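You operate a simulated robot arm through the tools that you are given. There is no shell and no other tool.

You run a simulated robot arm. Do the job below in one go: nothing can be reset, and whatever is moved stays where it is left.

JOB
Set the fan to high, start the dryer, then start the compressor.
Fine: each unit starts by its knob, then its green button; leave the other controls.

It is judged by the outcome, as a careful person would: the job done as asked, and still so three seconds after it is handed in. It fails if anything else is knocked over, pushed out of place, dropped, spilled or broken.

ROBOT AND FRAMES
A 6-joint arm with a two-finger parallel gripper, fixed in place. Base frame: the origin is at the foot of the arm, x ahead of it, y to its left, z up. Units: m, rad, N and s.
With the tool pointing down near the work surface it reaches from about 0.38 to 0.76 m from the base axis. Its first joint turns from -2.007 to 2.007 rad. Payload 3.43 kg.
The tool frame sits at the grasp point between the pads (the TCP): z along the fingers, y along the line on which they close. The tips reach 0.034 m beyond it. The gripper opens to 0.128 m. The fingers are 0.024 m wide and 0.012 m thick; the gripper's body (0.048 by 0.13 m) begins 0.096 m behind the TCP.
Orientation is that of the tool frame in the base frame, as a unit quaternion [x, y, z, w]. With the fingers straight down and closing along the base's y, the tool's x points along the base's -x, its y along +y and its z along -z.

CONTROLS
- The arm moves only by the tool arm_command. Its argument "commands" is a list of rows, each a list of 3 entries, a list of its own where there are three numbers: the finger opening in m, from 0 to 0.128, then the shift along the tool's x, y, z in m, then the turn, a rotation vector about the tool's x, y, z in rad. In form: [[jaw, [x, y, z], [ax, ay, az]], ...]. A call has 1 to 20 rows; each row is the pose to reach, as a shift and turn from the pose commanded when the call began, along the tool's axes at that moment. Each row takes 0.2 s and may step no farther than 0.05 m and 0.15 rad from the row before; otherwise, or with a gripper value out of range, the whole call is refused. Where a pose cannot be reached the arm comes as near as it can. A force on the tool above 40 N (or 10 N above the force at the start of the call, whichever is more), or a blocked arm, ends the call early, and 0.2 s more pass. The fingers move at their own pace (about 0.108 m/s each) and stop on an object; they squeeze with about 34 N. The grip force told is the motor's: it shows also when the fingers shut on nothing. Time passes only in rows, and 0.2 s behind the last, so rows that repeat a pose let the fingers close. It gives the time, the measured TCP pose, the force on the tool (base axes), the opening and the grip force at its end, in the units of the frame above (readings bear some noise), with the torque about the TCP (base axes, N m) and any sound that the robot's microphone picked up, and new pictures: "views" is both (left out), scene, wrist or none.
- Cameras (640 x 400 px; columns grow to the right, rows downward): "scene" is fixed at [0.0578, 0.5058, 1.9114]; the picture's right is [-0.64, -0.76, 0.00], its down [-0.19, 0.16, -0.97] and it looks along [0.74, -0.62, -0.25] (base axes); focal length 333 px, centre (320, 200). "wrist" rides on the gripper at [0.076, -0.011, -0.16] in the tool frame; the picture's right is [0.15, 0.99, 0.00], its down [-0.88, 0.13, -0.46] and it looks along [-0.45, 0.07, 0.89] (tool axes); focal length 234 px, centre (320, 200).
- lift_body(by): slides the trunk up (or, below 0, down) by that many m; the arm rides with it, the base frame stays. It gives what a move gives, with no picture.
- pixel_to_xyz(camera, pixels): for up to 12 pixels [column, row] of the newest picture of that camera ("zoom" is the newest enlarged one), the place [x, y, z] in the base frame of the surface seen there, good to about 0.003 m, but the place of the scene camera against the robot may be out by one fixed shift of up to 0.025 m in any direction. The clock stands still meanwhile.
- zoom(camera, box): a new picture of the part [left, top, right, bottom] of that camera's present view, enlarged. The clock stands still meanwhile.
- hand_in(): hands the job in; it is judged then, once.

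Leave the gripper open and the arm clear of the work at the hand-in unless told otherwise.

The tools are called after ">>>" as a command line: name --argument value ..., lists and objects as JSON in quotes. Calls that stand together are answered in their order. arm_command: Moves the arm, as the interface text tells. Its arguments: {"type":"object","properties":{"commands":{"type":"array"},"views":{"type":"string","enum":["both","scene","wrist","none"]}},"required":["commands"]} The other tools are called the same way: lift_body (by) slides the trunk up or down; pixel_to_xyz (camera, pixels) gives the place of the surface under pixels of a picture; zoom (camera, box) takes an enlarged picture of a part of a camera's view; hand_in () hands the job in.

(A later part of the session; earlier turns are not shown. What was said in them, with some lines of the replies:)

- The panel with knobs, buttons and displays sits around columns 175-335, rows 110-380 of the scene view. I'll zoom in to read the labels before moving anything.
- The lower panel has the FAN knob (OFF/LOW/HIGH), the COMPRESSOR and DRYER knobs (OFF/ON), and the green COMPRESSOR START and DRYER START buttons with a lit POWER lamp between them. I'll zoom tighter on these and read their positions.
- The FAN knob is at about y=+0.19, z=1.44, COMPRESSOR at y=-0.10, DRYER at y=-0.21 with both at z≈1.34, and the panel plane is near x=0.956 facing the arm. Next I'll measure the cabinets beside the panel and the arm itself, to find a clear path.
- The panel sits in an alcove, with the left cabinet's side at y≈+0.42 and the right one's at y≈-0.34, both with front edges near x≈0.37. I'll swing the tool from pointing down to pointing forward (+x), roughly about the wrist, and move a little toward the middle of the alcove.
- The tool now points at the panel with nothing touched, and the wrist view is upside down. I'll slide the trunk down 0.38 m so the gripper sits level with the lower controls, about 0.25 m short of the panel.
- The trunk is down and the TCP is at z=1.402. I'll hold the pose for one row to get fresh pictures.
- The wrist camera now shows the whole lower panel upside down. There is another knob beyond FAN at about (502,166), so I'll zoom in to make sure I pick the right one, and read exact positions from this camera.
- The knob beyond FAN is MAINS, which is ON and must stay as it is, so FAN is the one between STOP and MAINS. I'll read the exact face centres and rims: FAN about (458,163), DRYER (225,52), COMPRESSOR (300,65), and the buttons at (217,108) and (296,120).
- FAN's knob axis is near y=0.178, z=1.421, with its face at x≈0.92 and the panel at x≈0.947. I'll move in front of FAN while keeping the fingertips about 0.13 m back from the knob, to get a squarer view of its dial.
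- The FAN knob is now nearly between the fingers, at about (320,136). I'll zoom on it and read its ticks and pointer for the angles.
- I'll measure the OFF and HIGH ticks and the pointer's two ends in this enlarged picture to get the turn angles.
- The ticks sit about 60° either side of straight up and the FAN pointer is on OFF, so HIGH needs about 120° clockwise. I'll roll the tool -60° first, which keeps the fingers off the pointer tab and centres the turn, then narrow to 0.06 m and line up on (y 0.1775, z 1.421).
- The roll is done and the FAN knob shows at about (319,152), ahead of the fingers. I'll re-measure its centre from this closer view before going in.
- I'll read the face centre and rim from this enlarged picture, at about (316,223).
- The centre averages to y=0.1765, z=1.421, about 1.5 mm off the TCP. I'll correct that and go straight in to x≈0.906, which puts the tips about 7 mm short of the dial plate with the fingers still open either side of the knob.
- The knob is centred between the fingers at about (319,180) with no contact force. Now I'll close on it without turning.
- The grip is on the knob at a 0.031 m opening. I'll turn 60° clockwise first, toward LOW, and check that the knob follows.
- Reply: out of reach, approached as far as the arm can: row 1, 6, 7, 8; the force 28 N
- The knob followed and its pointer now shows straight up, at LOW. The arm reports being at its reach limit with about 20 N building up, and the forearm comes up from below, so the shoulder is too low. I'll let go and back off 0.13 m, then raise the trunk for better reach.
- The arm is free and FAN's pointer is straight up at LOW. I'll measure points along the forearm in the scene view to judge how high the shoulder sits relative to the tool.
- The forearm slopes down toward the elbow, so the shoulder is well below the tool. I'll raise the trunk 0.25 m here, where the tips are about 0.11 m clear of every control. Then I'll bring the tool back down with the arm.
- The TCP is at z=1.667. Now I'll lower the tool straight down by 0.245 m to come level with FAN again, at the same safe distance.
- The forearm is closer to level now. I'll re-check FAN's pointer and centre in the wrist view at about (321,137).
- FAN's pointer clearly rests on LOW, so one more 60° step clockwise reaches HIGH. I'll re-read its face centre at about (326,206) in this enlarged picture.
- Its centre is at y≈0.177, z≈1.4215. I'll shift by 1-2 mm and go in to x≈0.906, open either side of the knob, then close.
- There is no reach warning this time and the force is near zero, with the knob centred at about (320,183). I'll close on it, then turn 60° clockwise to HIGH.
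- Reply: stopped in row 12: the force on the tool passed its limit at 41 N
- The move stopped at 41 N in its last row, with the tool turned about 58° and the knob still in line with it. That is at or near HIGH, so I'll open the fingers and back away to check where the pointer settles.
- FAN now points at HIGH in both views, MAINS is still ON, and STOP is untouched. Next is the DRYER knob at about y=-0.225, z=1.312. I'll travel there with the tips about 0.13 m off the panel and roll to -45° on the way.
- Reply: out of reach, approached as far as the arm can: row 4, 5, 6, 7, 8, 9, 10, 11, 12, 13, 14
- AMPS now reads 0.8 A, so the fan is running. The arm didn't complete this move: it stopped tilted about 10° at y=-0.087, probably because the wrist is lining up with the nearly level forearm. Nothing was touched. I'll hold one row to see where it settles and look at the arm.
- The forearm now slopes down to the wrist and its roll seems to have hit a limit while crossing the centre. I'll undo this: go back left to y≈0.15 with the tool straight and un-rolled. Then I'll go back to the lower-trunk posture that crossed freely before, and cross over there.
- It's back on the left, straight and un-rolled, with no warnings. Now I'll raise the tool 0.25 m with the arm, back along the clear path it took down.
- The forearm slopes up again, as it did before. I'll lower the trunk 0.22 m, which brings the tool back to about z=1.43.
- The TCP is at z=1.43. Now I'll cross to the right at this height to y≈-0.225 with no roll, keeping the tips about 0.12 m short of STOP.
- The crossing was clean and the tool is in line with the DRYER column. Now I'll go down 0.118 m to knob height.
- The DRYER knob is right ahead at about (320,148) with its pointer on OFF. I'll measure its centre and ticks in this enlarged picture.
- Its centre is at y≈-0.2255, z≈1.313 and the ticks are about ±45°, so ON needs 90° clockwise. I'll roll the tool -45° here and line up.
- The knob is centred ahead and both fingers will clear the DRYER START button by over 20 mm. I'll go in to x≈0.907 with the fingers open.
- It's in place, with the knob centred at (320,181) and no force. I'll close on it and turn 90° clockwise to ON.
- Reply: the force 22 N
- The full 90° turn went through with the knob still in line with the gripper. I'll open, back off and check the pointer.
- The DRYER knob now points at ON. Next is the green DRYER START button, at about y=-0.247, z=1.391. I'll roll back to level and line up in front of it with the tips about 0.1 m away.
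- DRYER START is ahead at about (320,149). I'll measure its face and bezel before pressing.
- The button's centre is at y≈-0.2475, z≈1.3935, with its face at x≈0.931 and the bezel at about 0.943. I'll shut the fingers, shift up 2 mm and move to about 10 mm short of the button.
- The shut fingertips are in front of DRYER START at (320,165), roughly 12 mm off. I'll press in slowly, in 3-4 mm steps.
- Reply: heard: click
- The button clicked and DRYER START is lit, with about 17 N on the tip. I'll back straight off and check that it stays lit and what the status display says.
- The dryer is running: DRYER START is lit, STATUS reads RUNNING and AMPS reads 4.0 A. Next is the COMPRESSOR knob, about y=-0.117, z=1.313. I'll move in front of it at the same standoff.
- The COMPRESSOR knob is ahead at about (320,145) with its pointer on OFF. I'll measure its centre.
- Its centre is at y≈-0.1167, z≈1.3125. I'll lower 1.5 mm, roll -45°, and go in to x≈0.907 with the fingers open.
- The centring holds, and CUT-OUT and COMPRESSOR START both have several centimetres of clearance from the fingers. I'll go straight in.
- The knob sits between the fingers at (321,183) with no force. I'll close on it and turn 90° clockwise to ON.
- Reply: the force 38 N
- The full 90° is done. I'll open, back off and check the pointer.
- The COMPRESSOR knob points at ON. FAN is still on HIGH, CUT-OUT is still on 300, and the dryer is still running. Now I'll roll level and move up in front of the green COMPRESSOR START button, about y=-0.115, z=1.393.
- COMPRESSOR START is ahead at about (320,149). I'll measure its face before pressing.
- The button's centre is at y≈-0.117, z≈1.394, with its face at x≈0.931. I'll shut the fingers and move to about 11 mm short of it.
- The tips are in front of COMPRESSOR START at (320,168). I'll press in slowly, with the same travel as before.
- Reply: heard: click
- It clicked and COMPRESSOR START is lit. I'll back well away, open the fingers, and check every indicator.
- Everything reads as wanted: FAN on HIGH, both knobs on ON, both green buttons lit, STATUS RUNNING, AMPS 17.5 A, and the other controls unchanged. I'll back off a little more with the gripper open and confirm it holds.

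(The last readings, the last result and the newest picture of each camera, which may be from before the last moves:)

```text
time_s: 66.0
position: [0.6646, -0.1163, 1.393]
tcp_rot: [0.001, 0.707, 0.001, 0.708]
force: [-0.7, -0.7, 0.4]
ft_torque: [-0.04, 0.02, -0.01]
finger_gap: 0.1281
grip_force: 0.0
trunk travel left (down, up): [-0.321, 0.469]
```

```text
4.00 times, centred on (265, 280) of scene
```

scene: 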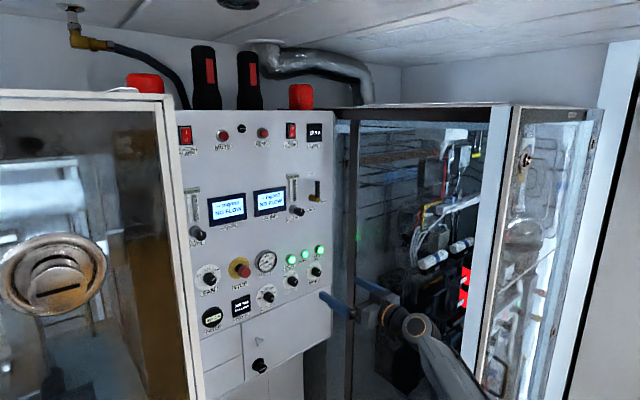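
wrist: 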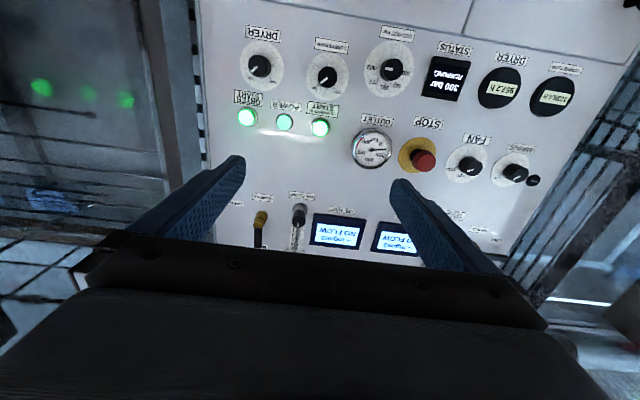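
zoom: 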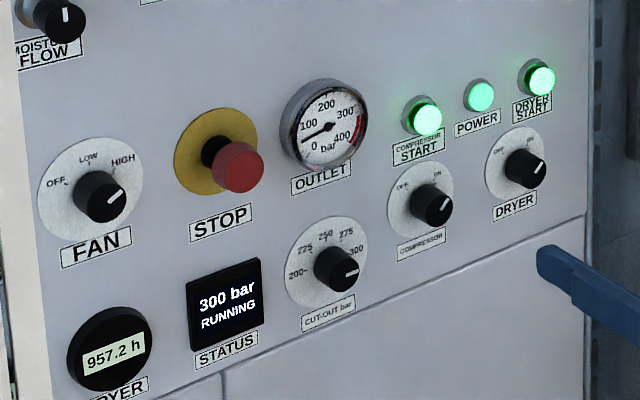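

The fan is on HIGH, and the dryer and compressor are both running with their buttons lit. The outlet pressure is rising normally. The gripper is open and about 0.25 m clear of the panel, so I'm handing in.

>>> hand_in

```text
The job is handed in.
```

The fan is on HIGH, and the dryer and then the compressor were started in that order, each by its knob and then its green button. I've handed the job in; no verdict has come back.

At the last check before hand-in:
- **Fan:** the knob points at HIGH. I turned it in two stages, pausing at LOW because the arm ran out of reach and I had to reposition it.
- **Dryer:** its knob is on ON and its green button is lit.
- **Compressor:** its knob is on ON, its green button is lit and the outlet pressure is rising. STATUS reads RUNNING. AMPS read 17.5 A just after it started, up from 4.0 A with only the fan and dryer on.
- **Other controls:** I didn't touch any of them. MAINS, STOP and CUT-OUT look the same as at the start.

The fan knob turn hit the 40 N force limit on its last step, but the pointer settled on HIGH and stayed there. On the way to the dryer, one move stopped partway when the arm couldn't reach the pose. I backed out and took a different path, and nothing was knocked or moved.

The gripper is open and the arm is about 0.25 m back from the panel.
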